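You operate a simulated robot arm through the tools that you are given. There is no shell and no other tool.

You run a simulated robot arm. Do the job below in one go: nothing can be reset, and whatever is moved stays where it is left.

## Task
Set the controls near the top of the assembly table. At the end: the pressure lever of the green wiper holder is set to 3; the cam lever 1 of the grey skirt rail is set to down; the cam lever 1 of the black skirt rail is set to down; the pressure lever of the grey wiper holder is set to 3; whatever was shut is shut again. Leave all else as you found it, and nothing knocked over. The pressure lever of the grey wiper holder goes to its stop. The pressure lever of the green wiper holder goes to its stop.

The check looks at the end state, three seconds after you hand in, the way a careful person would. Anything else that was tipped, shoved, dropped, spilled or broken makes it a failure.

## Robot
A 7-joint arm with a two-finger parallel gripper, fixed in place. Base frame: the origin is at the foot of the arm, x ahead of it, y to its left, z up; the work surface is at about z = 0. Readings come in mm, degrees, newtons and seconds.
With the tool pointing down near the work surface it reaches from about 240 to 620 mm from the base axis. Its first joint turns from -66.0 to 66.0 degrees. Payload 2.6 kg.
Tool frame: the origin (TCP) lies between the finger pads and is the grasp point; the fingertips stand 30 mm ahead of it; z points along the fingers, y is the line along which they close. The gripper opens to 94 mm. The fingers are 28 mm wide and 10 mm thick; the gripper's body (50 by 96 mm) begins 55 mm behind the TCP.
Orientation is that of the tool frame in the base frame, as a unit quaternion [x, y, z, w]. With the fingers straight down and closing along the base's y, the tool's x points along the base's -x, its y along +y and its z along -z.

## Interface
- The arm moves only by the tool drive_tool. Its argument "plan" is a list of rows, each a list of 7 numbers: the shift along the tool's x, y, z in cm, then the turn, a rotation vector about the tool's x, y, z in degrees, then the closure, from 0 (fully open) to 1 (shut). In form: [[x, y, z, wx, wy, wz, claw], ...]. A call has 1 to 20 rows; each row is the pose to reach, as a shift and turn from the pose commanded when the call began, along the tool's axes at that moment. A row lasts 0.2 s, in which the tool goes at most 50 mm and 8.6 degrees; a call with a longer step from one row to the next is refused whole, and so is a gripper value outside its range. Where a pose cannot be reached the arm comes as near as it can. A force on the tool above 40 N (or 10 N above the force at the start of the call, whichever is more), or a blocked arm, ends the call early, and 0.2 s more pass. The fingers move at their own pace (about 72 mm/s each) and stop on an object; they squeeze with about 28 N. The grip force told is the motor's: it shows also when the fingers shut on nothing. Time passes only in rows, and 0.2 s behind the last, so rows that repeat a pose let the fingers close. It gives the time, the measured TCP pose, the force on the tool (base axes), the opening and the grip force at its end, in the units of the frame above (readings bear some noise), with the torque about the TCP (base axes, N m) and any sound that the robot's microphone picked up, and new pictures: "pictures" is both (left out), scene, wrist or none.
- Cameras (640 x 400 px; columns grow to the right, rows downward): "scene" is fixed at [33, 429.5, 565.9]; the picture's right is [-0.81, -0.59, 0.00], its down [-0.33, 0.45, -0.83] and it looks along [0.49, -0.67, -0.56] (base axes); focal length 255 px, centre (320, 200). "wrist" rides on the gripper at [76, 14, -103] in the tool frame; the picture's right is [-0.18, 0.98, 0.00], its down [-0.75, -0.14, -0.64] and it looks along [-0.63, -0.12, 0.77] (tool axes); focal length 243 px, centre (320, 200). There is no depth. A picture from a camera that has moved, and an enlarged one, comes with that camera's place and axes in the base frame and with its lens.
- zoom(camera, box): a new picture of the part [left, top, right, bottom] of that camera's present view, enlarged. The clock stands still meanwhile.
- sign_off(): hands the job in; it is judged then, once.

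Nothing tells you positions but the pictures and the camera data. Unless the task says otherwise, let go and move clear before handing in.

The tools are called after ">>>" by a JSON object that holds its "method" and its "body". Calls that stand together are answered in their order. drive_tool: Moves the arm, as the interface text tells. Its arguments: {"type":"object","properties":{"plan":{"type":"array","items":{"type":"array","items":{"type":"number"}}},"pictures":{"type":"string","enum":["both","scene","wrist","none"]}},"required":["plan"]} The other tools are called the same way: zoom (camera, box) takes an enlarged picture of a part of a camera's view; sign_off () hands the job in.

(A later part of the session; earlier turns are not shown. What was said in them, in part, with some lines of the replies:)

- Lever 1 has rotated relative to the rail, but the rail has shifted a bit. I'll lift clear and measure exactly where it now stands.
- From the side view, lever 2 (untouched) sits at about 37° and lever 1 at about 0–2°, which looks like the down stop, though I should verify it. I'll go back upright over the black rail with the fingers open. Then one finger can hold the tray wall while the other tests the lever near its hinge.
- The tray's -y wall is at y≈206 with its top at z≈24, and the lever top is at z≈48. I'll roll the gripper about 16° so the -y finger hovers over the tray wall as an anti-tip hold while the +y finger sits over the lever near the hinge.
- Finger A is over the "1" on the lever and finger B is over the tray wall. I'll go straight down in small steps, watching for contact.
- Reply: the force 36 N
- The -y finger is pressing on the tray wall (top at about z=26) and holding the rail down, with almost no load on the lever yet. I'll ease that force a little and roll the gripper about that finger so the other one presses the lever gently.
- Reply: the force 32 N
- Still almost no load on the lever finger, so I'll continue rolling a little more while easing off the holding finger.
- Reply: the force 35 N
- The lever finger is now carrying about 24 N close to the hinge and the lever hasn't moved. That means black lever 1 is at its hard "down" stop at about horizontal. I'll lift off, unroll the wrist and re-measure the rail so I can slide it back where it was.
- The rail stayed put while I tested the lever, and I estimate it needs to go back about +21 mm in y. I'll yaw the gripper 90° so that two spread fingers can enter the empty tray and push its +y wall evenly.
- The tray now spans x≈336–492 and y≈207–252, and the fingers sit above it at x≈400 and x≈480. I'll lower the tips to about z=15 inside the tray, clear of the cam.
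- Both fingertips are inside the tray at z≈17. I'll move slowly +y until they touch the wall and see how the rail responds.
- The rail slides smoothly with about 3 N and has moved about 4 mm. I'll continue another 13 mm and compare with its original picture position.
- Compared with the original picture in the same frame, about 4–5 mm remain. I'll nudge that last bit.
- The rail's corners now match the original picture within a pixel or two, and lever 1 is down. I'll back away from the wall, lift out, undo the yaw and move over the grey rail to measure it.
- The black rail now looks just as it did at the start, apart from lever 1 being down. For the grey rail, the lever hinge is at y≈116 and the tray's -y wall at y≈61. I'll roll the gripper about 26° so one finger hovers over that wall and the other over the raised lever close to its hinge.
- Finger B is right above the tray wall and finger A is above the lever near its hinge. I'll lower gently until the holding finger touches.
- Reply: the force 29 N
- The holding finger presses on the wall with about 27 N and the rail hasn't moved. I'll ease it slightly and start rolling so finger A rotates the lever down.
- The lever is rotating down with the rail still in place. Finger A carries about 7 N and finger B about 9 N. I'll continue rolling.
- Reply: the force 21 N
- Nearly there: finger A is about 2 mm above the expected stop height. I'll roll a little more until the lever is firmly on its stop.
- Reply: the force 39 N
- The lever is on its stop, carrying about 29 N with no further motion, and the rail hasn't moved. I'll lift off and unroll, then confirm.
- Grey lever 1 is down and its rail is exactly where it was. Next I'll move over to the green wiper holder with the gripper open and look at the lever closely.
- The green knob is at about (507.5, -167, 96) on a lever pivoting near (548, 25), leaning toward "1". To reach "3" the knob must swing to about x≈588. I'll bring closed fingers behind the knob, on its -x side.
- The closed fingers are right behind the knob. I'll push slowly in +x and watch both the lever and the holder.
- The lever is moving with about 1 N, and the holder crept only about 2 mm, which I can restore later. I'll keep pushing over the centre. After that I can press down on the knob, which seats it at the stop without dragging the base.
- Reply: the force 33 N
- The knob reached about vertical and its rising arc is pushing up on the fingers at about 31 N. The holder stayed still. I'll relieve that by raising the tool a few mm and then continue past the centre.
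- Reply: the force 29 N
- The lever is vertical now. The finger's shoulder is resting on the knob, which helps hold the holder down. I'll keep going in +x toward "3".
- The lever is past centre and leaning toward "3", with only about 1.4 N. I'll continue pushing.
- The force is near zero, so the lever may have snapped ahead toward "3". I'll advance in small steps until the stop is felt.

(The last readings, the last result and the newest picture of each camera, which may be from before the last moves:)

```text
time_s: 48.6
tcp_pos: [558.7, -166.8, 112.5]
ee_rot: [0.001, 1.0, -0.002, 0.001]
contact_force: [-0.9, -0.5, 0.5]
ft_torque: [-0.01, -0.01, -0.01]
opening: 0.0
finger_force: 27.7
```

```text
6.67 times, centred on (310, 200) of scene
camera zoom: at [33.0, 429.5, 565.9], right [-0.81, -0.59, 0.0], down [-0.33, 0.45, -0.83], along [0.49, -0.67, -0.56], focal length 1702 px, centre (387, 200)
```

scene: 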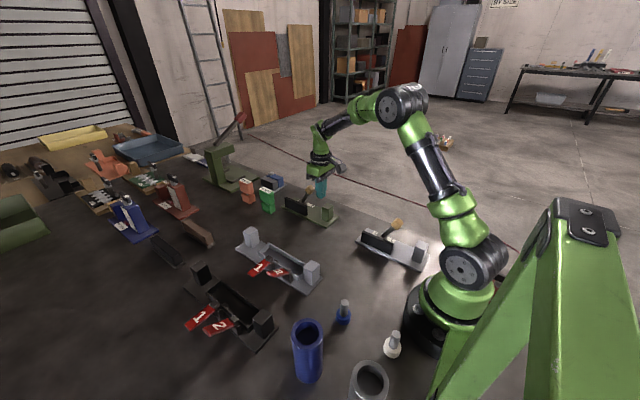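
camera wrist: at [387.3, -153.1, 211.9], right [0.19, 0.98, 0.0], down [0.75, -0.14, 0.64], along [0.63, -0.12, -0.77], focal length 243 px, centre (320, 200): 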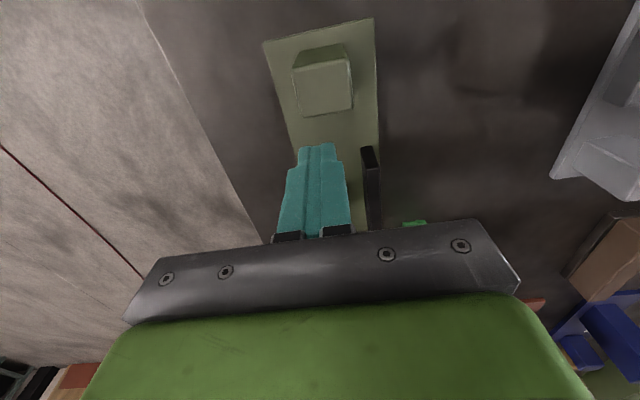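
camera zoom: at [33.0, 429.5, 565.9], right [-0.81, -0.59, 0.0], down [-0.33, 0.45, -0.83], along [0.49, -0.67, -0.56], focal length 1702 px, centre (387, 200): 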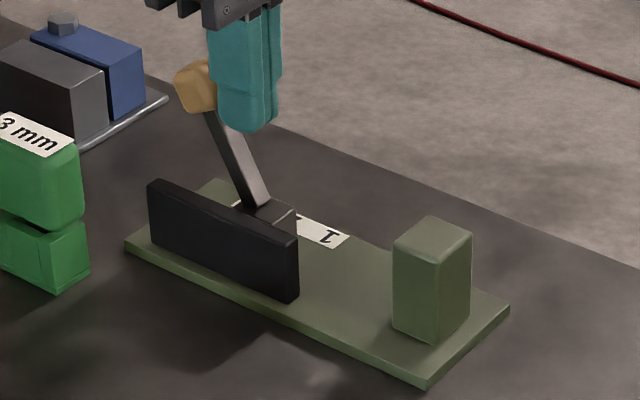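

Still moving freely, and the holder is unchanged. I'll continue in small steps.

>>> {"method": "drive_tool", "body": {"plan": [[-0.15, 0, 0, 0, 0, 0, 1], [-0.3, 0, 0, 0, 0, 0, 1], [-0.45, 0, 0.05, 0, 0, 0, 1], [-0.6, 0, 0.05, 0, 0, 0, 1]], "pictures": "none"}}

>>> {"method": "zoom", "body": {"camera": "scene", "box": [270, 170, 350, 230]}}

```text
time_s: 49.6
tcp_pos: [565.0, -167.3, 112.6]
ee_rot: [0.001, 1.0, -0.002, 0.002]
contact_force: [-1.5, -1.2, 0.1]
ft_torque: [-0.03, 0.03, 0.01]
opening: 0.2
finger_force: 28.1
```

```text
6.67 times, centred on (310, 200) of scene
camera zoom: at [33.0, 429.5, 565.9], right [-0.81, -0.59, 0.0], down [-0.33, 0.45, -0.83], along [0.49, -0.67, -0.56], focal length 1702 px, centre (387, 200)
```

zoom: 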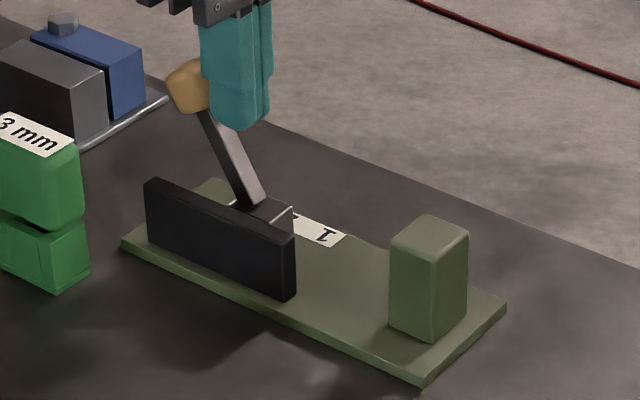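

The holder has begun to creep with the lever, so the lever is probably at its stop, around +30°. I'll back off, go above the knob and press straight down to seat and confirm it without sliding the base.

>>> {"method": "drive_tool", "body": {"plan": [[0.5, 0, 0, 0, 0, 0, 1], [1.5, 0, -0.5, 0, 0, 0, 1], [1.5, 0, -3, 0, 0, 0, 1], [1.0, 0, -4.2, 0, 0, 0, 1], [-1.0, 0, -4.2, 0, 0, 0, 1], [-2.0, 0, -4.2, 0, 0, 0, 1], [-2.0, 0, -4.2, 0, 0, 0, 1]]}}

>>> {"method": "zoom", "body": {"camera": "scene", "box": [270, 170, 350, 230]}}

>>> {"method": "zoom", "body": {"camera": "wrist", "box": [240, 100, 400, 220]}}

```text
time_s: 51.2
tcp_pos: [583.0, -166.7, 154.0]
ee_rot: [0.001, 1.0, -0.001, 0.0]
contact_force: [-0.7, 0.5, 0.3]
ft_torque: [-0.01, -0.02, -0.02]
opening: 0.1
finger_force: 28.0
camera wrist: at [506.9, -150.9, 255.2], right [0.19, 0.98, 0.0], down [0.75, -0.14, 0.64], along [0.63, -0.12, -0.77], focal length 243 px, centre (320, 200)
```

scene: 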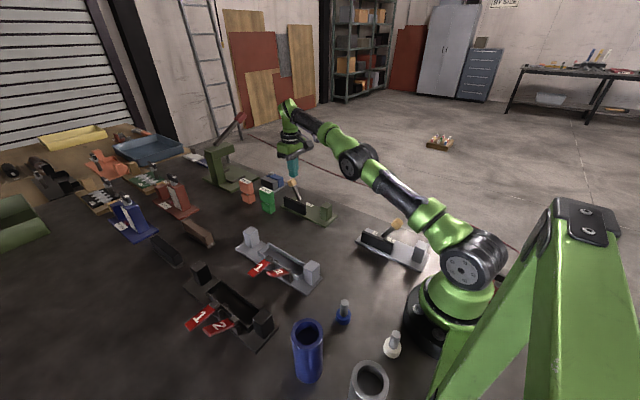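
wrist: 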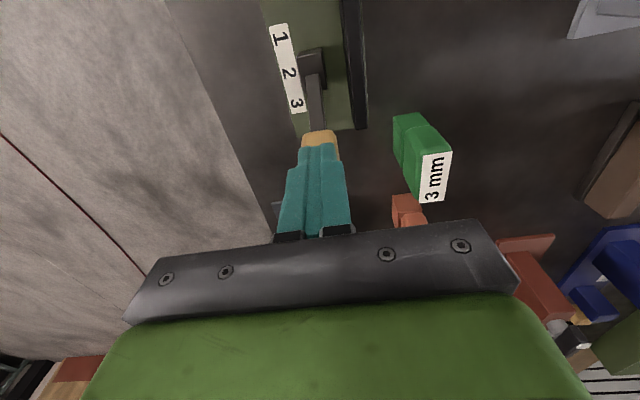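

```text
6.67 times, centred on (310, 200) of scene
camera zoom: at [33.0, 429.5, 565.9], right [-0.81, -0.59, 0.0], down [-0.33, 0.45, -0.83], along [0.49, -0.67, -0.56], focal length 1702 px, centre (387, 200)
```

zoom: 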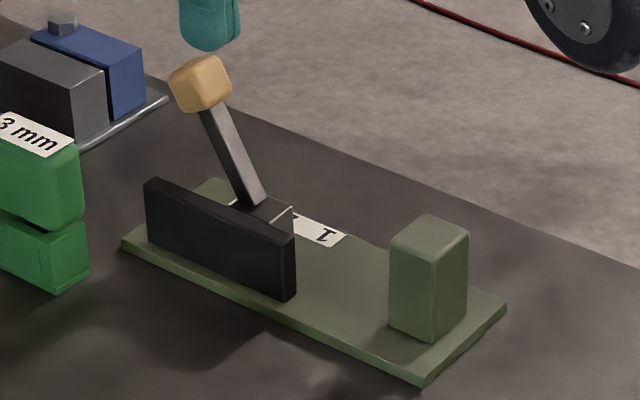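

```text
3.33 times, centred on (320, 160) of wrist
camera zoom: at [506.9, -150.9, 255.2], right [0.19, 0.98, 0.0], down [0.75, -0.14, 0.64], along [0.63, -0.12, -0.77], focal length 809 px, centre (320, 333)
```

zoom: 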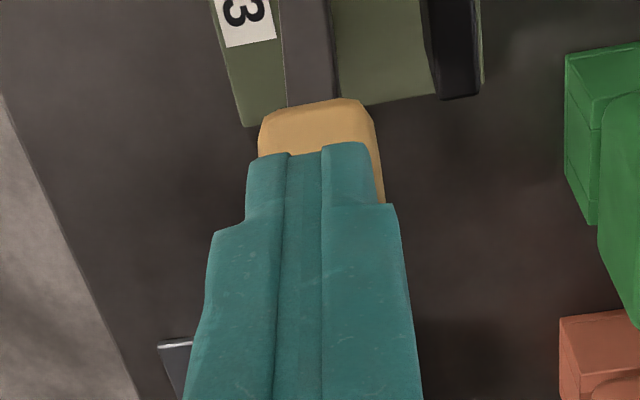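

The lever now leans about +28.5°, mirroring its start angle, so it appears to be at "3". I'll press down lightly on the knob to make sure it is on the stop.

>>> {"method": "drive_tool", "body": {"plan": [[0, 0, 0.5, 0, 0, 0, 1], [0, 0, 0.9, 0, 0, 0, 1], [0, 0, 1.1, 0, 0, 0, 1], [0, 0, 1.3, 0, 0, 0, 1]], "pictures": "none"}}

>>> {"method": "zoom", "body": {"camera": "scene", "box": [270, 170, 350, 230]}}

```text
time_s: 52.2
tcp_pos: [585.7, -166.6, 142.9]
ee_rot: [0.001, 1.0, -0.003, 0.002]
contact_force: [0.4, -1.1, 5.9]
ft_torque: [-0.04, -0.06, -0.05]
opening: 0.0
finger_force: 27.9
```

```text
6.67 times, centred on (310, 200) of scene
camera zoom: at [32.9, 429.5, 565.9], right [-0.81, -0.59, 0.0], down [-0.33, 0.45, -0.83], along [0.49, -0.67, -0.56], focal length 1702 px, centre (387, 200)
```

zoom: 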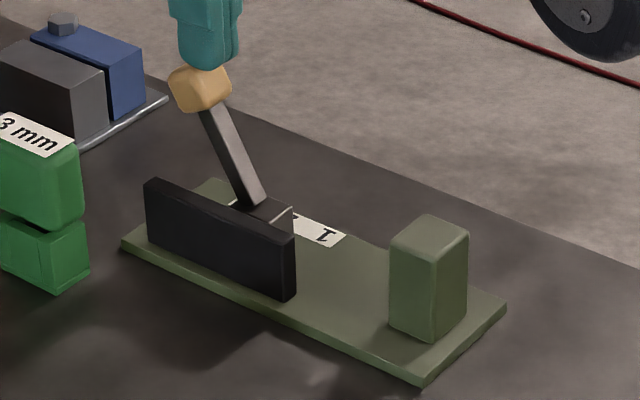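

>>> {"method": "drive_tool", "body": {"plan": [[0, 0, 0.1, 0, 0, 0, 1], [0, 0, 0.2, 0, 0, 0, 1], [0, 0, 0.2, 0, 0, 0, 1]], "pictures": "none"}}

>>> {"method": "zoom", "body": {"camera": "scene", "box": [270, 170, 350, 230]}}

```text
time_s: 53.0
tcp_pos: [586.2, -166.5, 141.8]
ee_rot: [0.0, 1.0, -0.002, 0.004]
contact_force: [6.0, -2.2, 22.3]
ft_torque: [-0.01, -0.3, 0.01]
opening: 0.0
finger_force: 28.0
```

```text
6.67 times, centred on (310, 200) of scene
camera zoom: at [32.8, 429.6, 565.9], right [-0.81, -0.59, 0.0], down [-0.33, 0.45, -0.83], along [0.49, -0.67, -0.56], focal length 1702 px, centre (387, 200)
```

zoom: 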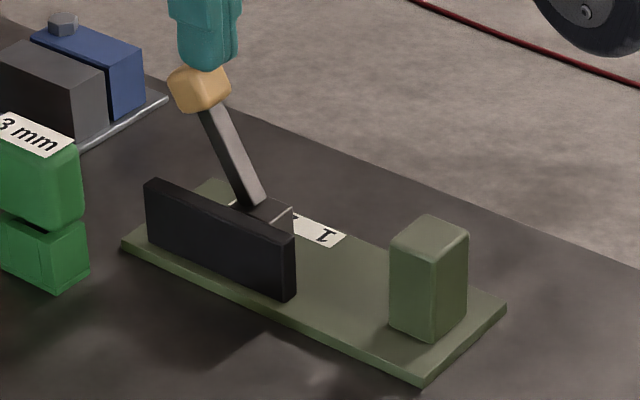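

At 22 N of downward force the lever doesn't move at all, so the green lever is at its "3" stop. The holder is about 5 mm too far in +x, so I'll lower closed fingers between its post and hinge and nudge the post back in -x.

>>> {"method": "drive_tool", "body": {"plan": [[0, 0, -1, 0, 0, 0, 1], [0, 0, -4, 0, 0, 0, 1], [3, 0.2, -5, 0, 0, 0, 1], [7, 0.5, -5, 0, 0, 0, 1], [11, 0.8, -5, 0, 0, 0, 1], [11.2, 0.85, -2, 0, 0, 0, 1], [11.2, 0.85, 2, 0, 0, 0, 1], [11.2, 0.85, 4, 0, 0, 0, 1], [11.2, 0.85, 4, 0, 0, 0, 1]]}}

>>> {"method": "zoom", "body": {"camera": "wrist", "box": [220, 40, 420, 200]}}

>>> {"method": "zoom", "body": {"camera": "scene", "box": [270, 170, 350, 230]}}

```text
time_s: 55.0
tcp_pos: [472.5, -158.3, 98.4]
ee_rot: [0.001, 1.0, -0.001, 0.001]
contact_force: [0.1, -0.1, 0.1]
ft_torque: [0.01, 0.01, 0.01]
opening: 0.1
finger_force: 28.0
out of reach, approached as far as the arm can: row 2
camera wrist: at [396.4, -142.0, 199.4], right [0.19, 0.98, 0.0], down [0.75, -0.14, 0.64], along [0.63, -0.12, -0.77], focal length 243 px, centre (320, 200)
```

scene: 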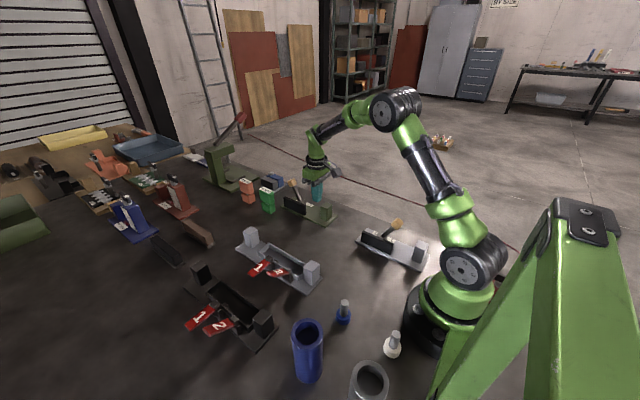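
wrist: 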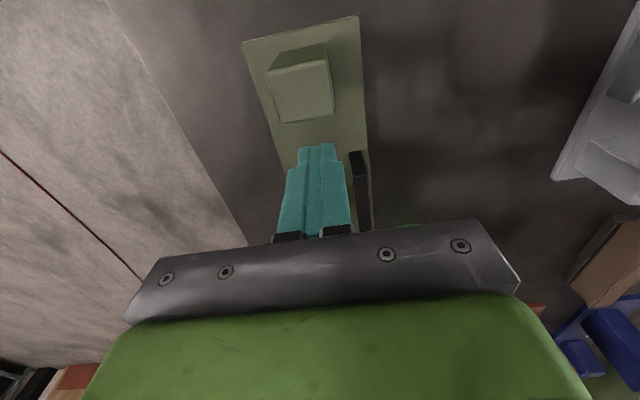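

```text
2.50 times, centred on (320, 120) of wrist
camera zoom: at [396.4, -142.0, 199.4], right [0.19, 0.98, 0.0], down [0.75, -0.14, 0.64], along [0.63, -0.12, -0.77], focal length 606 px, centre (320, 400)
```

zoom: 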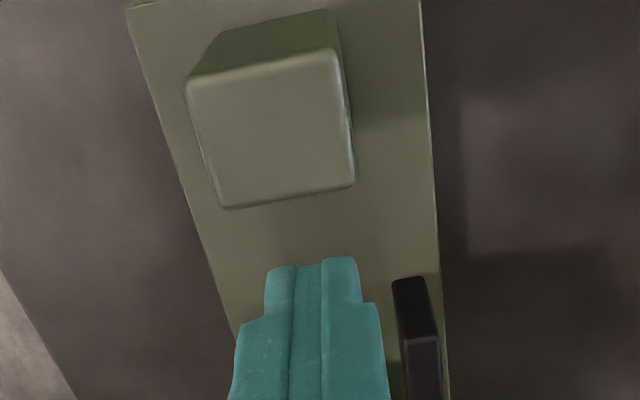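

```text
6.67 times, centred on (310, 200) of scene
camera zoom: at [33.0, 429.5, 565.9], right [-0.81, -0.59, 0.0], down [-0.33, 0.45, -0.83], along [0.49, -0.67, -0.56], focal length 1702 px, centre (387, 200)
```

zoom: 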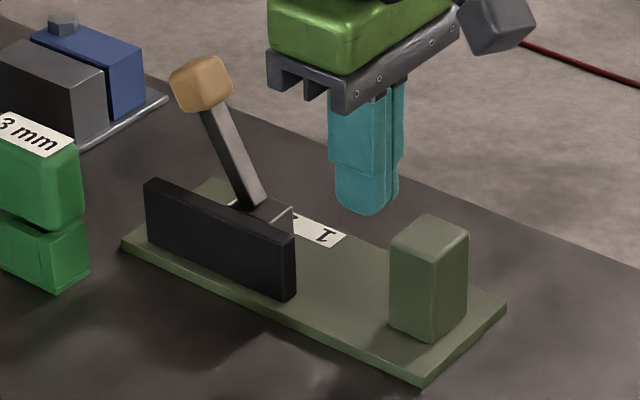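

The post's far face is at x≈448, and the fingers sit about 11 mm behind it. I'll descend and nudge it in -x in small steps.

>>> {"method": "drive_tool", "body": {"plan": [[0, 0, 1.5, 0, 0, 0, 1], [0, 0, 3.0, 0, 0, 0, 1], [0, 0, 3.8, 0, 0, 0, 1], [0.4, 0, 3.8, 0, 0, 0, 1], [0.7, 0, 3.8, 0, 0, 0, 1], [0.9, 0, 3.8, 0, 0, 0, 1], [1.05, 0, 3.8, 0, 0, 0, 1]], "pictures": "none"}}

>>> {"method": "zoom", "body": {"camera": "scene", "box": [270, 170, 350, 230]}}

```text
time_s: 56.6
tcp_pos: [462.8, -157.0, 60.4]
ee_rot: [0.001, 1.0, -0.002, 0.002]
contact_force: [1.6, 0.3, 0.0]
ft_torque: [0.0, -0.01, -0.01]
opening: 0.0
finger_force: 27.4
```

```text
6.67 times, centred on (310, 200) of scene
camera zoom: at [33.0, 429.5, 565.9], right [-0.81, -0.59, 0.0], down [-0.33, 0.45, -0.83], along [0.49, -0.67, -0.56], focal length 1702 px, centre (387, 200)
```

zoom: 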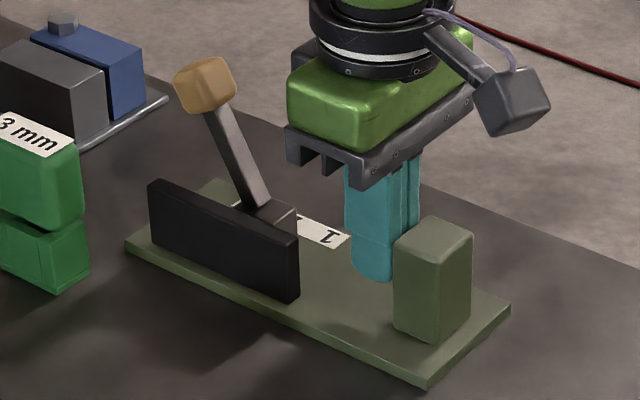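

>>> {"method": "drive_tool", "body": {"plan": [[0.1, 0, 0, 0, 0, 0, 1], [0.2, 0, 0, 0, 0, 0, 1], [0.24, 0, 0, 0, 0, 0, 1]], "pictures": "none"}}

>>> {"method": "zoom", "body": {"camera": "scene", "box": [270, 170, 350, 230]}}

```text
time_s: 57.4
tcp_pos: [460.0, -159.3, 61.1]
ee_rot: [0.001, 1.0, -0.001, 0.002]
contact_force: [1.2, -0.1, -0.6]
ft_torque: [0.01, -0.03, -0.01]
opening: 0.0
finger_force: 27.9
```

```text
6.67 times, centred on (310, 200) of scene
camera zoom: at [33.0, 429.5, 565.9], right [-0.81, -0.59, 0.0], down [-0.33, 0.45, -0.83], along [0.49, -0.67, -0.56], focal length 1702 px, centre (387, 200)
```

zoom: 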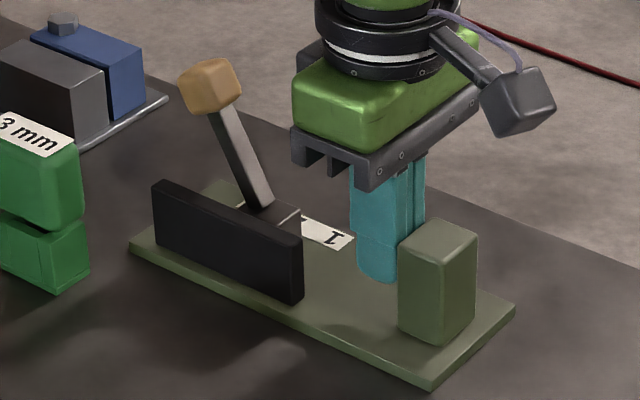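

The green holder's corners are back on their original pixels, and the lever remains at "3". I'll back away, lift, and move toward the grey holder near the base, yawing the gripper 90° so that one finger can go behind the knob.

>>> {"method": "drive_tool", "body": {"plan": [[-0.4, 0, 0, 0, 0, 0, 1], [-0.4, 0, -4, 0, 0, 0, 1], [-0.4, 0, -8, 0, 0, 0, 1], [-0.4, 0, -12, 0, 0, 0, 1], [-0.4, 0, -16, 0, 0, 0, 0.7], [4, 0, -17, 0, 0, 0, 0.4], [8, 0, -17, 0, 0, 0, 0.4], [12, 0, -17, 0, 0, 0, 0.4], [16, 0, -17, 0, 0, 0, 0.4], [17, 0, -17, 0, 0, 8, 0.4], [17, 0, -17, 0, 0, 16, 0.4], [17, 0, -17, 0, 0, 24, 0.4], [17, 0, -17, 0, 0, 32, 0.4], [17, 0, -17, 0, 0, 40, 0.4], [17, 0, -17, 0, 0, 48, 0.4], [17, 0, -17, 0, 0, 56, 0.4], [17, 0, -17, 0, 0, 64, 0.4], [17, 0, -17, 0, 0, 72, 0.4], [17, 0, -17, 0, 0, 80, 0.4], [17, 0, -17, 0, 0, 88, 0.4]]}}

>>> {"method": "zoom", "body": {"camera": "scene", "box": [270, 170, 350, 230]}}

>>> {"method": "zoom", "body": {"camera": "scene", "box": [345, 205, 445, 280]}}

```text
time_s: 61.6
tcp_pos: [289.5, -155.8, 228.9]
ee_rot: [0.696, 0.718, 0.0, 0.002]
contact_force: [0.5, 0.9, -0.2]
ft_torque: [-0.07, 0.0, -0.02]
opening: 56.4
finger_force: 0.1
camera wrist: at [301.4, -79.0, 330.9], right [0.99, -0.15, 0.0], down [-0.12, -0.76, 0.64], along [-0.1, -0.64, -0.77], focal length 243 px, centre (320, 200)
```

scene: 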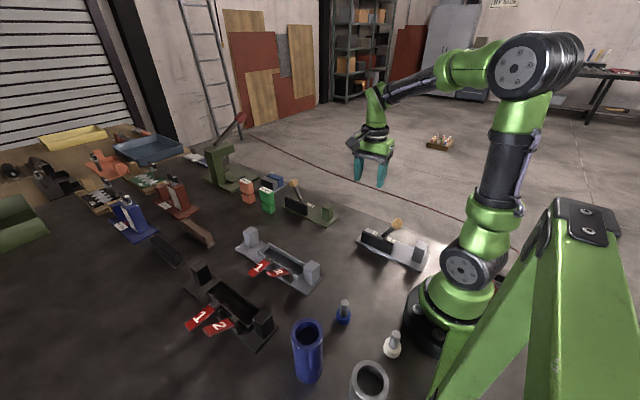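
wrist: 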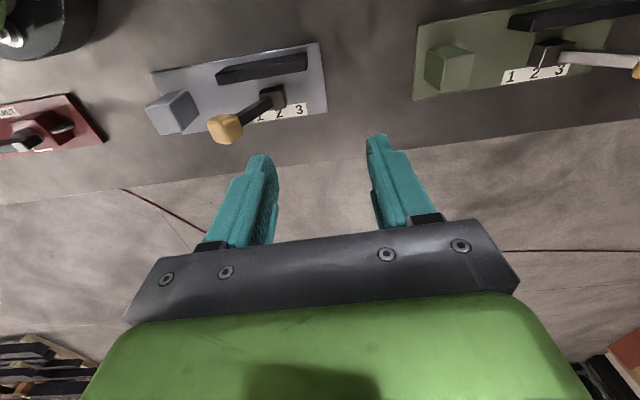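

```text
6.67 times, centred on (310, 200) of scene
camera zoom: at [33.0, 429.5, 565.9], right [-0.81, -0.59, 0.0], down [-0.33, 0.45, -0.83], along [0.49, -0.67, -0.56], focal length 1702 px, centre (387, 200)
```

zoom: 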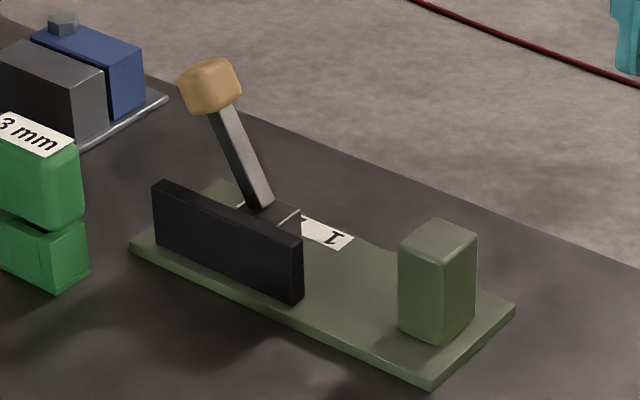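

```text
5.33 times, centred on (395, 242) of scene
camera zoom: at [33.0, 429.5, 565.9], right [-0.81, -0.59, 0.0], down [-0.33, 0.45, -0.83], along [0.49, -0.67, -0.56], focal length 1362 px, centre (-80, -27)
```

zoom: 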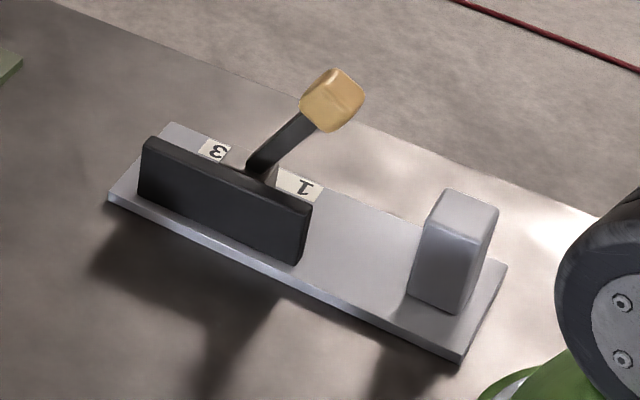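

I now have a clear view with both holders and the 1-2-3 labels; the green lever points at "3". I'll move the straddling gripper over the grey knob at about (190, -167, 96), stopping just above it first.

>>> {"method": "drive_tool", "body": {"plan": [[-0.2, -3.3, 0, 0, 0, 1, 0.4], [-0.5, -6.6, 0, 0, 0, 2, 0.4], [-0.77, -9.98, 0, 0, 0, 2, 0.4], [-0.77, -9.98, 3, 0, 0, 2, 0.4], [-0.77, -9.98, 6, 0, 0, 2, 0.4], [-0.77, -9.98, 7.4, 0, 0, 2, 0.4], [-0.77, -9.98, 7.4, 0, 0, 2, 0.4]]}}

>>> {"method": "zoom", "body": {"camera": "wrist", "box": [220, 60, 420, 230]}}

>>> {"method": "zoom", "body": {"camera": "scene", "box": [345, 205, 445, 280]}}

```text
time_s: 63.2
tcp_pos: [191.0, -169.4, 155.8]
ee_rot: [0.707, 0.707, 0.0, 0.002]
contact_force: [-0.6, 0.5, 1.1]
ft_torque: [-0.03, -0.03, 0.01]
opening: 56.2
finger_force: 0.0
camera wrist: at [204.8, -91.6, 257.5], right [0.98, -0.19, 0.0], down [-0.14, -0.75, 0.64], along [-0.12, -0.63, -0.77], focal length 243 px, centre (320, 200)
```

scene: 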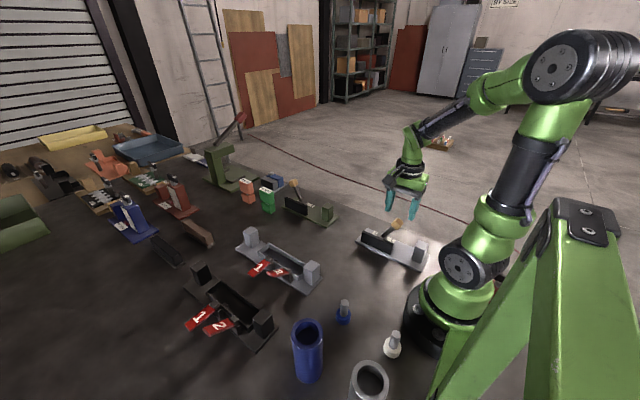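
wrist: 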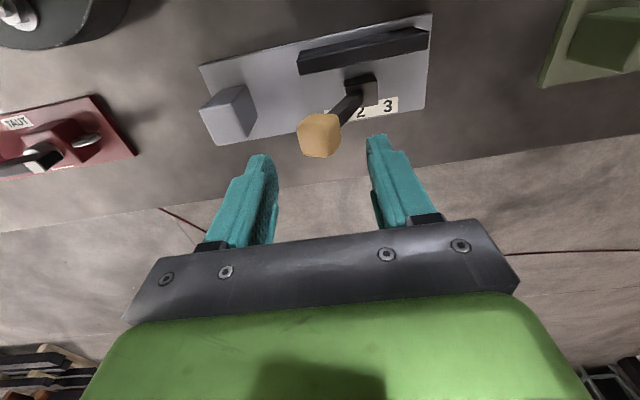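

```text
2.35 times, centred on (320, 145) of wrist
camera zoom: at [204.8, -91.6, 257.5], right [0.98, -0.19, 0.0], down [-0.14, -0.75, 0.64], along [-0.12, -0.63, -0.77], focal length 571 px, centre (320, 329)
```

zoom: 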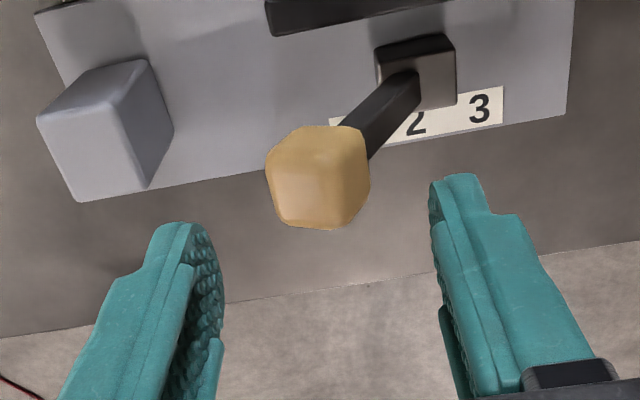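

```text
5.33 times, centred on (395, 242) of scene
camera zoom: at [33.0, 429.5, 565.9], right [-0.81, -0.59, 0.0], down [-0.33, 0.45, -0.83], along [0.49, -0.67, -0.56], focal length 1362 px, centre (-80, -27)
```

zoom: 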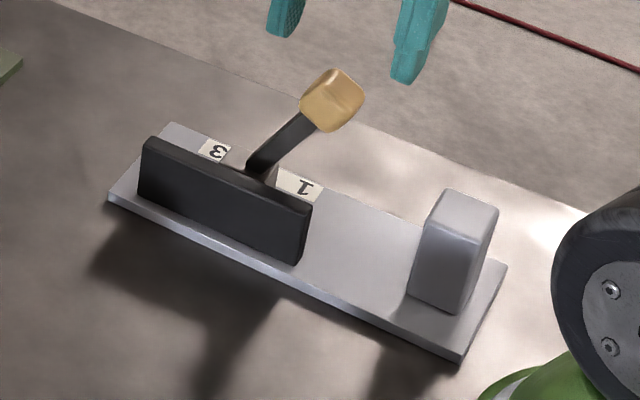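

The knob is well centred between the fingers. I'll descend to straddle it with the tips around z≈85.

>>> {"method": "drive_tool", "body": {"plan": [[0.3, 0, 1.5, 0, 0, 0, 0.4], [0.3, 0, 3.0, 0, 0, 0, 0.4], [0.3, 0, 4.1, 0, 0, 0, 0.4], [0.3, 0, 4.1, 0, 0, 0, 0.4]]}}

>>> {"method": "zoom", "body": {"camera": "wrist", "box": [220, 60, 420, 230]}}

>>> {"method": "zoom", "body": {"camera": "scene", "box": [345, 205, 445, 280]}}

```text
time_s: 64.2
tcp_pos: [191.7, -165.7, 115.3]
ee_rot: [0.708, 0.707, 0.0, 0.001]
contact_force: [0.1, 0.0, -0.9]
ft_torque: [0.01, -0.01, 0.02]
opening: 56.5
finger_force: 0.0
camera wrist: at [204.8, -88.6, 215.8], right [0.98, -0.19, 0.0], down [-0.14, -0.75, 0.64], along [-0.12, -0.63, -0.77], focal length 243 px, centre (320, 200)
```

scene: 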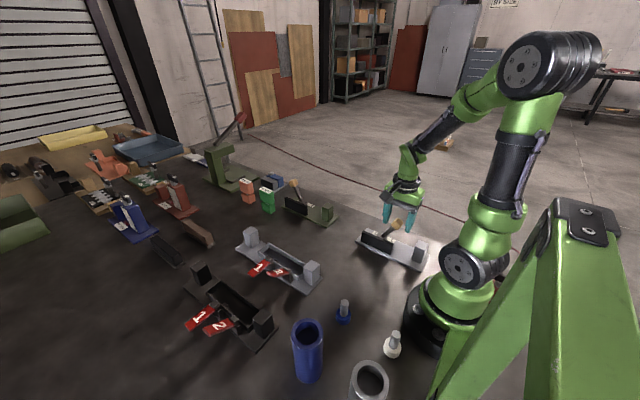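
wrist: 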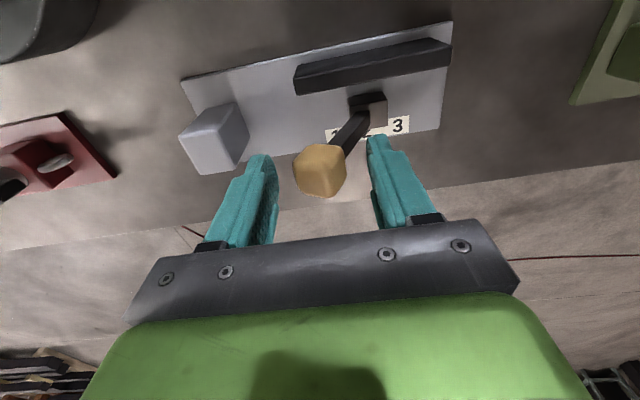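

```text
2.35 times, centred on (320, 145) of wrist
camera zoom: at [204.8, -88.6, 215.8], right [0.98, -0.19, 0.0], down [-0.14, -0.75, 0.64], along [-0.12, -0.63, -0.77], focal length 571 px, centre (320, 329)
```

zoom: 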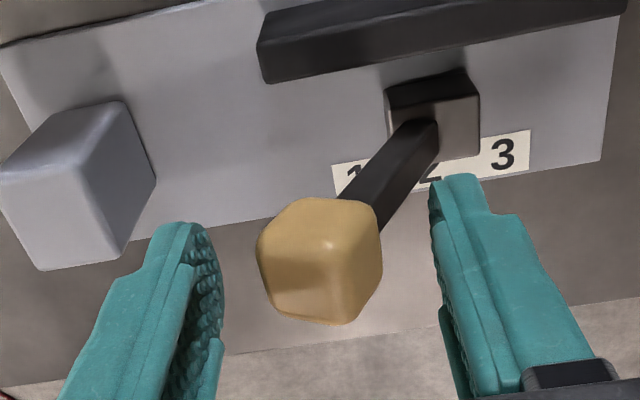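

```text
5.33 times, centred on (395, 242) of scene
camera zoom: at [33.0, 429.5, 565.9], right [-0.81, -0.59, 0.0], down [-0.33, 0.45, -0.83], along [0.49, -0.67, -0.56], focal length 1362 px, centre (-80, -27)
```

zoom: 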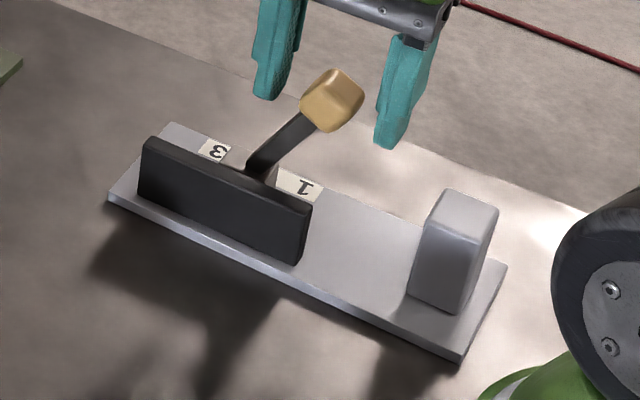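

The fingers straddle the knob and the holder is untouched. I'll push in +x with the rear finger, following the lever's arc.

>>> {"method": "drive_tool", "body": {"plan": [[0, 0.3, 0, 0, 0, 0, 0.4], [0, 0.6, 0, 0, 0, 0, 0.4], [0, 0.9, -0.1, 0, 0, 0, 0.4], [0, 1.2, -0.2, 0, 0, 0, 0.4], [0, 1.5, -0.35, 0, 0, 0, 0.4], [0, 1.8, -0.5, 0, 0, 0, 0.4], [0, 2.05, -0.55, 0, 0, 0, 0.4]], "pictures": "none"}}

>>> {"method": "zoom", "body": {"camera": "scene", "box": [345, 205, 445, 280]}}

```text
time_s: 65.8
tcp_pos: [211.8, -166.3, 121.8]
ee_rot: [0.708, 0.707, 0.0, 0.002]
contact_force: [-2.0, -0.6, -0.3]
ft_torque: [-0.04, 0.02, 0.0]
opening: 57.8
finger_force: 1.4
```

```text
5.33 times, centred on (395, 242) of scene
camera zoom: at [33.0, 429.5, 565.9], right [-0.81, -0.59, 0.0], down [-0.33, 0.45, -0.83], along [0.49, -0.67, -0.56], focal length 1362 px, centre (-80, -27)
```

zoom: 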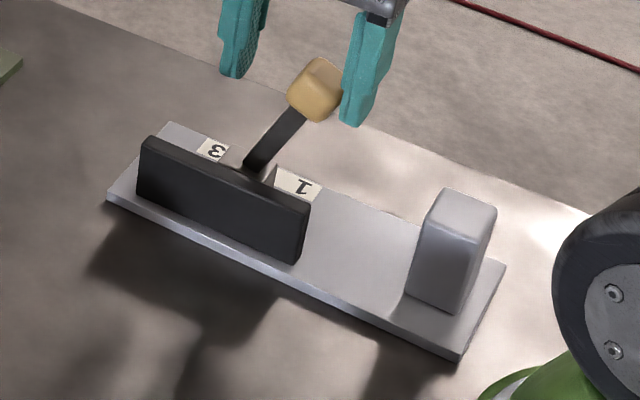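

The lever is moving and the holder has barely shifted (about 1 mm). I'll continue along the arc to vertical.

>>> {"method": "drive_tool", "body": {"plan": [[0, 0.3, -0.08, 0, 0, 0, 0.4], [0, 0.6, -0.15, 0, 0, 0, 0.4], [0, 0.9, -0.22, 0, 0, 0, 0.4], [0, 1.2, -0.3, 0, 0, 0, 0.4], [0, 1.5, -0.36, 0, 0, 0, 0.4], [0, 1.8, -0.4, 0, 0, 0, 0.4]], "pictures": "none"}}

>>> {"method": "zoom", "body": {"camera": "scene", "box": [345, 205, 445, 280]}}

```text
time_s: 67.2
tcp_pos: [229.3, -165.4, 123.6]
ee_rot: [0.707, 0.707, -0.001, 0.002]
contact_force: [-0.7, -0.1, -0.2]
ft_torque: [0.02, 0.01, 0.0]
opening: 57.1
finger_force: 0.9
```

```text
5.33 times, centred on (395, 242) of scene
camera zoom: at [33.0, 429.5, 565.9], right [-0.81, -0.59, 0.0], down [-0.33, 0.45, -0.83], along [0.49, -0.67, -0.56], focal length 1362 px, centre (-80, -27)
```

zoom: 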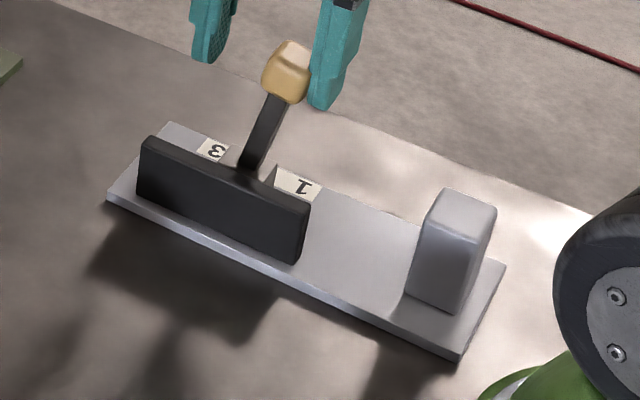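

Smooth, about 1 N, and the holder is unchanged. I'll continue past vertical.

>>> {"method": "drive_tool", "body": {"plan": [[0, 0.3, -0.03, 0, 0, 0, 0.4], [0, 0.6, -0.06, 0, 0, 0, 0.4], [0, 0.9, -0.08, 0, 0, 0, 0.4], [0, 1.2, -0.1, 0, 0, 0, 0.4], [0, 1.5, -0.1, 0, 0, 0, 0.4], [0, 1.8, -0.08, 0, 0, 0, 0.4], [0, 2.1, -0.05, 0, 0, 0, 0.4], [0, 2.4, 0, 0, 0, 0, 0.4]], "pictures": "none"}}

>>> {"method": "zoom", "body": {"camera": "scene", "box": [345, 205, 445, 280]}}

```text
time_s: 69.0
tcp_pos: [254.7, -165.6, 124.6]
ee_rot: [0.708, 0.706, -0.001, 0.002]
contact_force: [-1.8, 1.0, 0.4]
ft_torque: [0.07, 0.11, 0.0]
opening: 57.8
finger_force: 1.4
```

```text
5.33 times, centred on (395, 242) of scene
camera zoom: at [33.0, 429.5, 565.9], right [-0.81, -0.59, 0.0], down [-0.33, 0.45, -0.83], along [0.49, -0.67, -0.56], focal length 1362 px, centre (-80, -27)
```

zoom: 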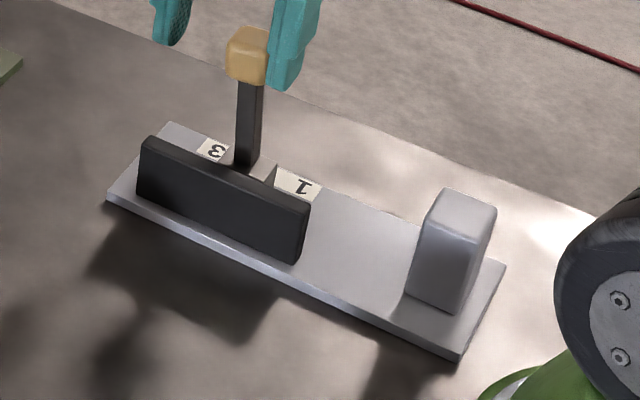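

>>> {"method": "drive_tool", "body": {"plan": [[0, 0.3, 0.05, 0, 0, 0, 0.4], [0, 0.6, 0.12, 0, 0, 0, 0.4], [0, 0.9, 0.22, 0, 0, 0, 0.4], [0, 1.2, 0.35, 0, 0, 0, 0.4], [0, 1.5, 0.5, 0, 0, 0, 0.4]], "pictures": "none"}}

>>> {"method": "zoom", "body": {"camera": "scene", "box": [345, 205, 445, 280]}}

```text
time_s: 70.2
tcp_pos: [269.0, -166.7, 119.8]
ee_rot: [0.708, 0.706, 0.0, 0.002]
contact_force: [-1.0, 1.4, -0.6]
ft_torque: [0.04, 0.01, 0.01]
opening: 56.9
finger_force: 0.9
```

```text
5.33 times, centred on (395, 242) of scene
camera zoom: at [33.0, 429.5, 565.9], right [-0.81, -0.59, 0.0], down [-0.33, 0.45, -0.83], along [0.49, -0.67, -0.56], focal length 1362 px, centre (-80, -27)
```

zoom: 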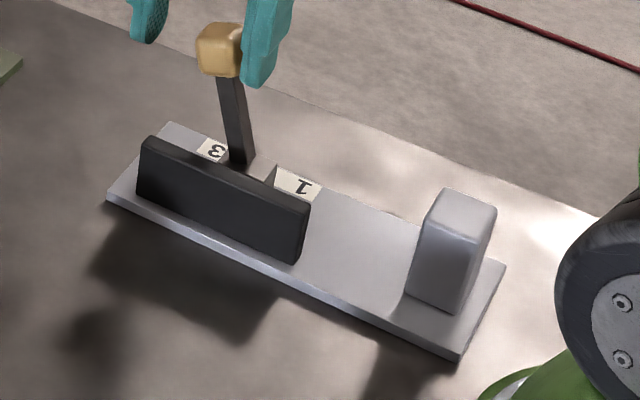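

>>> {"method": "drive_tool", "body": {"plan": [[0, 0.25, 0.1, 0, 0, 0, 0.4], [0, 0.5, 0.2, 0, 0, 0, 0.4], [0, 0.75, 0.3, 0, 0, 0, 0.4]], "pictures": "none"}}

>>> {"method": "zoom", "body": {"camera": "scene", "box": [345, 205, 445, 280]}}

```text
time_s: 71.0
tcp_pos: [275.5, -166.7, 116.9]
ee_rot: [0.708, 0.707, -0.001, 0.001]
contact_force: [0.1, -0.5, -0.2]
ft_torque: [0.03, 0.04, 0.02]
opening: 56.4
finger_force: 0.1
```

```text
5.33 times, centred on (395, 242) of scene
camera zoom: at [33.0, 429.5, 565.9], right [-0.81, -0.59, 0.0], down [-0.33, 0.45, -0.83], along [0.49, -0.67, -0.56], focal length 1362 px, centre (-80, -27)
```

zoom: 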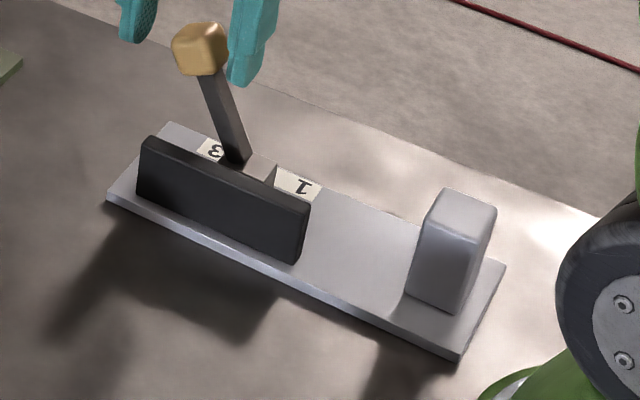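

The grey lever snapped ahead of the finger into position "3", about +29°, and the holder has moved less than 1 mm. I'll lift, close the fingers and press lightly down on the knob to confirm it's on the stop.

>>> {"method": "drive_tool", "body": {"plan": [[0, 0, -2, 0, 0, 0, 0.4], [0, 0, -4.5, 0, 0, 0, 0.4], [0, -0.6, -4.8, 0, 0, 0, 0.7], [0, -1.3, -4.8, 0, 0, 0, 1], [0, -1.3, -4.8, 0, 0, 0, 1], [0, -1.3, -4.0, 0, 0, 0, 1], [0, -1.3, -3.4, 0, 0, 0, 1], [0, -1.3, -3.1, 0, 0, 0, 1], [0, -1.3, -2.9, 0, 0, 0, 1]]}}

>>> {"method": "zoom", "body": {"camera": "scene", "box": [345, 205, 445, 280]}}

```text
time_s: 73.0
tcp_pos: [261.0, -166.8, 146.0]
ee_rot: [0.708, 0.706, 0.0, 0.002]
contact_force: [0.5, -0.4, 0.7]
ft_torque: [0.03, 0.0, -0.01]
opening: 0.1
finger_force: 27.5
camera wrist: at [276.2, -88.5, 246.5], right [0.98, -0.19, 0.0], down [-0.14, -0.75, 0.64], along [-0.12, -0.63, -0.77], focal length 243 px, centre (320, 200)
```

scene: 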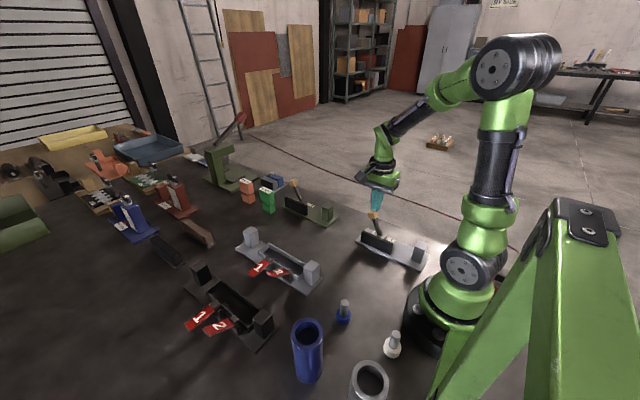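
wrist: 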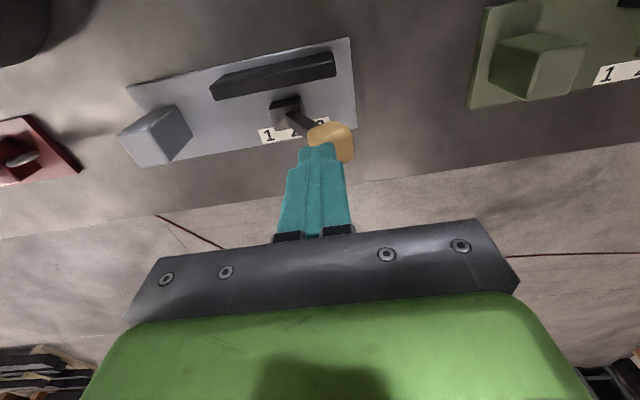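

```text
5.33 times, centred on (395, 242) of scene
camera zoom: at [33.0, 429.5, 565.9], right [-0.81, -0.59, 0.0], down [-0.33, 0.45, -0.83], along [0.49, -0.67, -0.56], focal length 1362 px, centre (-80, -27)
```

zoom: 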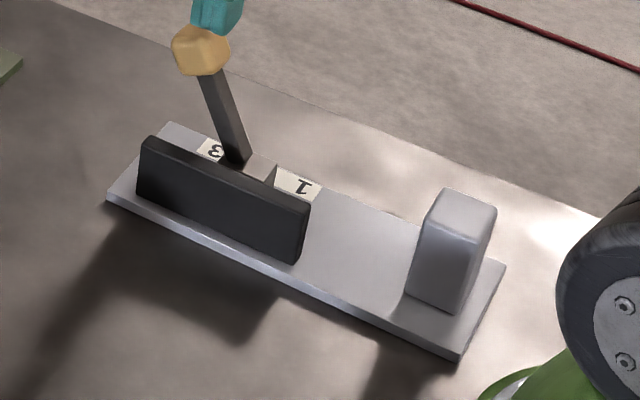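

>>> {"method": "drive_tool", "body": {"plan": [[0, 0.1, 0.1, 0, 0, 0, 1], [0, 0.1, 0.2, 0, 0, 0, 1], [0, 0.1, 0.3, 0, 0, 0, 1], [0, 0.1, 0.4, 0, 0, 0, 1]], "pictures": "none"}}

>>> {"method": "zoom", "body": {"camera": "scene", "box": [345, 205, 445, 280]}}

```text
time_s: 74.0
tcp_pos: [263.2, -167.3, 141.7]
ee_rot: [0.707, 0.707, 0.0, 0.003]
contact_force: [1.7, 2.4, 10.0]
ft_torque: [0.11, -0.04, -0.07]
opening: 0.0
finger_force: 27.9
```

```text
5.33 times, centred on (395, 242) of scene
camera zoom: at [32.9, 429.5, 565.9], right [-0.81, -0.59, 0.0], down [-0.33, 0.45, -0.83], along [0.49, -0.67, -0.56], focal length 1362 px, centre (-80, -27)
```

zoom: 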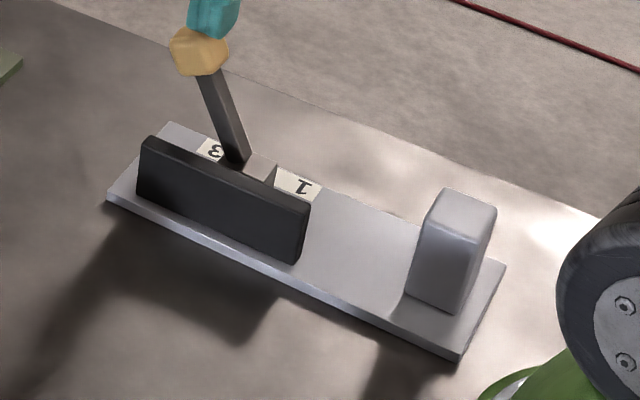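

>>> {"method": "drive_tool", "body": {"plan": [[0, 0, 0.08, 0, 0, 0, 1], [0, 0, 0.12, 0, 0, 0, 1], [0, 0, 0.12, 0, 0, 0, 1]], "pictures": "none"}}

>>> {"method": "zoom", "body": {"camera": "scene", "box": [345, 205, 445, 280]}}

```text
time_s: 74.8
tcp_pos: [264.5, -167.0, 142.3]
ee_rot: [0.707, 0.707, 0.001, 0.004]
contact_force: [8.6, 5.6, 27.5]
ft_torque: [0.19, -0.29, -0.03]
opening: 0.0
finger_force: 28.4
```

```text
5.33 times, centred on (395, 242) of scene
camera zoom: at [32.9, 429.6, 565.9], right [-0.81, -0.59, 0.0], down [-0.33, 0.45, -0.83], along [0.49, -0.67, -0.56], focal length 1362 px, centre (-80, -27)
```

zoom: 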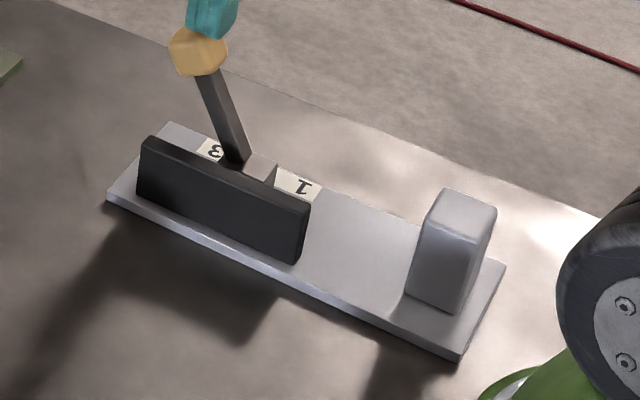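

At 27 N the grey lever is firmly on its "3" stop and the holder is in place. I'll lift clear and move away, then check everything once more.

>>> {"method": "drive_tool", "body": {"plan": [[0, 0, -0.5, 0, 0, 0, 1], [0, 0, -3, 0, 0, 0, 1], [0, 0, -7, 0, 0, 0, 1], [0, 0, -11, 0, 0, -8, 1], [0, 0, -15, 0, 0, -16, 1], [3, 0, -19, 0, 0, -24, 1], [6, 0, -22, 0, 0, -32, 1], [10, 0, -25, 0, 0, -40, 1], [14, 0, -27, 0, 0, -48, 1], [18, 0, -28, 0, 0, -56, 1], [21, 0, -28, 0, 0, -64, 1], [24, 0, -28, 0, 0, -72, 1], [26, 0.5, -28, 0, 0, -80, 1], [26, 1, -28, 0, 0, -88, 1], [26, 1, -28, 0, 0, -90, 1]]}}

>>> {"method": "zoom", "body": {"camera": "scene", "box": [345, 205, 445, 280]}}

>>> {"method": "zoom", "body": {"camera": "scene", "box": [270, 170, 350, 230]}}

>>> {"method": "zoom", "body": {"camera": "scene", "box": [220, 210, 340, 300]}}

>>> {"method": "zoom", "body": {"camera": "scene", "box": [170, 250, 290, 350]}}

>>> {"method": "zoom", "body": {"camera": "wrist", "box": [90, 0, 570, 230]}}

```text
time_s: 78.0
tcp_pos: [272.4, 95.8, 419.5]
ee_rot: [-0.001, 1.0, -0.002, 0.001]
contact_force: [0.4, 0.2, 0.1]
ft_torque: [0.0, -0.04, -0.02]
opening: 0.0
finger_force: 27.5
camera wrist: at [195.8, 110.6, 520.2], right [0.18, 0.98, 0.0], down [0.75, -0.14, 0.64], along [0.63, -0.12, -0.77], focal length 243 px, centre (320, 200)
```

scene: 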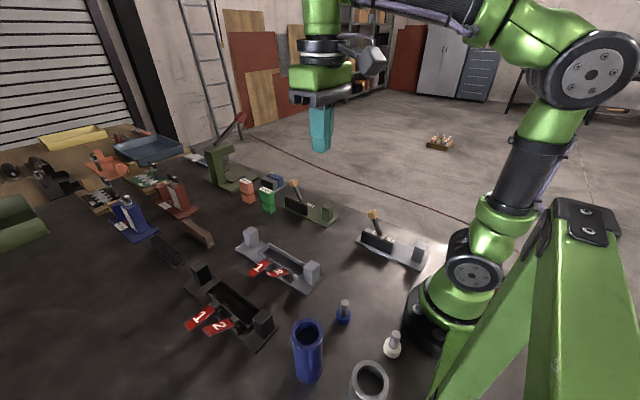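
wrist: 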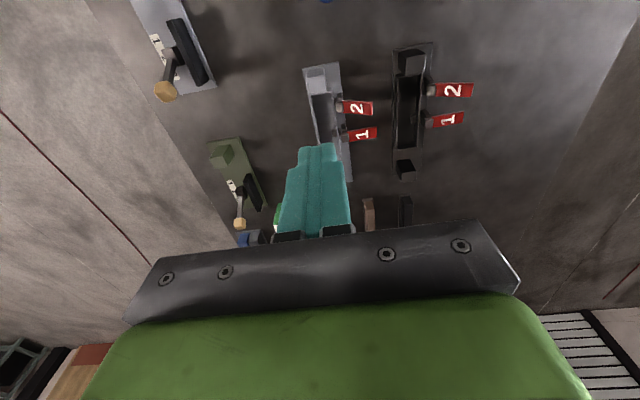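

```text
5.33 times, centred on (395, 242) of scene
camera zoom: at [33.0, 429.5, 565.9], right [-0.81, -0.59, 0.0], down [-0.33, 0.45, -0.83], along [0.49, -0.67, -0.56], focal length 1362 px, centre (-80, -27)
```

zoom: 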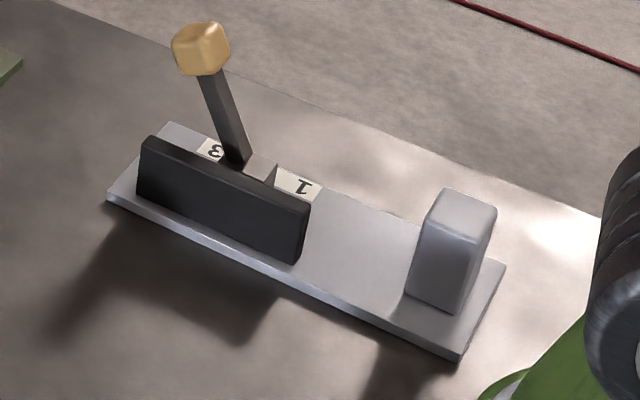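

```text
6.67 times, centred on (310, 200) of scene
camera zoom: at [33.0, 429.5, 565.9], right [-0.81, -0.59, 0.0], down [-0.33, 0.45, -0.83], along [0.49, -0.67, -0.56], focal length 1702 px, centre (387, 200)
```

zoom: 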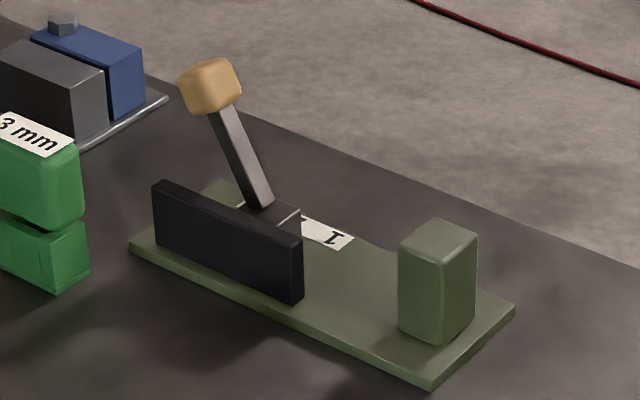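

```text
4.44 times, centred on (280, 255) of scene
camera zoom: at [33.0, 429.5, 565.9], right [-0.81, -0.59, 0.0], down [-0.33, 0.45, -0.83], along [0.49, -0.67, -0.56], focal length 1135 px, centre (498, -44)
```

zoom: 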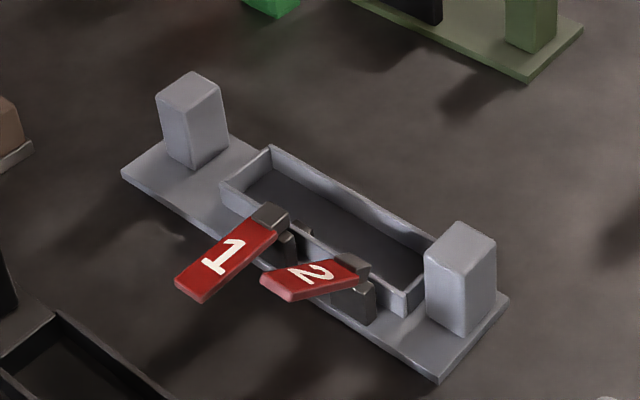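

```text
4.00 times, centred on (230, 300) of scene
camera zoom: at [33.0, 429.5, 565.9], right [-0.81, -0.59, 0.0], down [-0.33, 0.45, -0.83], along [0.49, -0.67, -0.56], focal length 1022 px, centre (680, -200)
```

zoom: 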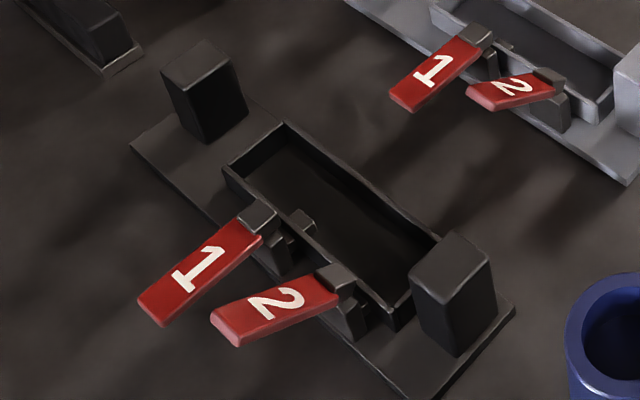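

```text
1.33 times, centred on (330, 115) of wrist
camera zoom: at [195.8, 110.6, 520.2], right [0.18, 0.98, 0.0], down [0.75, -0.14, 0.64], along [0.63, -0.12, -0.77], focal length 324 px, centre (307, 313)
```

zoom: 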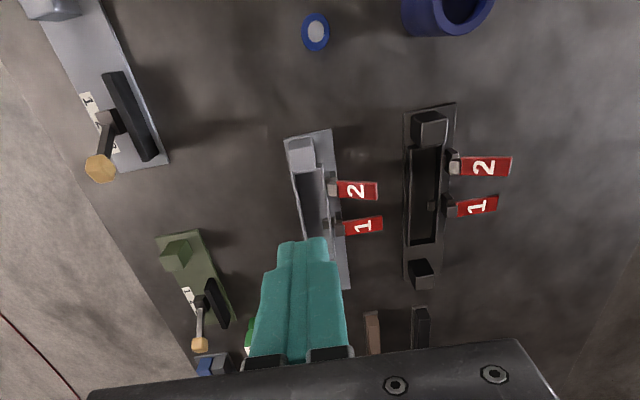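

All four controls are set. Lever 1 on both the grey and black skirt rails is down, and the green and grey wiper levers are on "3" at their stops. Both number 2 levers are untouched, the fixtures stand at their original positions to within about 1–3 mm, and the arm is clear. I'm handing the job in.

>>> {"method": "sign_off", "body": {}}

```text
The job is handed in.
```

All four controls are set, and I handed the job in with the arm clear of the table. I don't have the check's result yet.

| Control | Set to | How I checked it |
|---|---|---|
| Black skirt rail, cam lever 1 | down | pressed near its hinge with about 24 N and it did not move further |
| Grey skirt rail, cam lever 1 | down | pressed the same way with about 29 N, no movement |
| Green wiper holder, pressure lever | 3, at its stop | pressed down on the knob with about 22 N, no movement |
| Grey wiper holder, pressure lever | 3, at its stop | pressed down on the knob with about 27 N, no further movement |

- **Black rail:** my first push tilted it and slid it about 21 mm. It settled flat, and I pushed it back; its corners now match the starting picture to within a pixel or two, roughly 1–3 mm.
- **Green holder:** it slid about 5 mm while I moved the lever, and I pushed it back to its starting position.
- **Grey holder:** it moved about 1 mm, and I left it there.
- **Grey rail:** it did not move.

Both number 2 levers are still up. I saw no covers or doors in the pictures, so nothing had to be opened or shut again.
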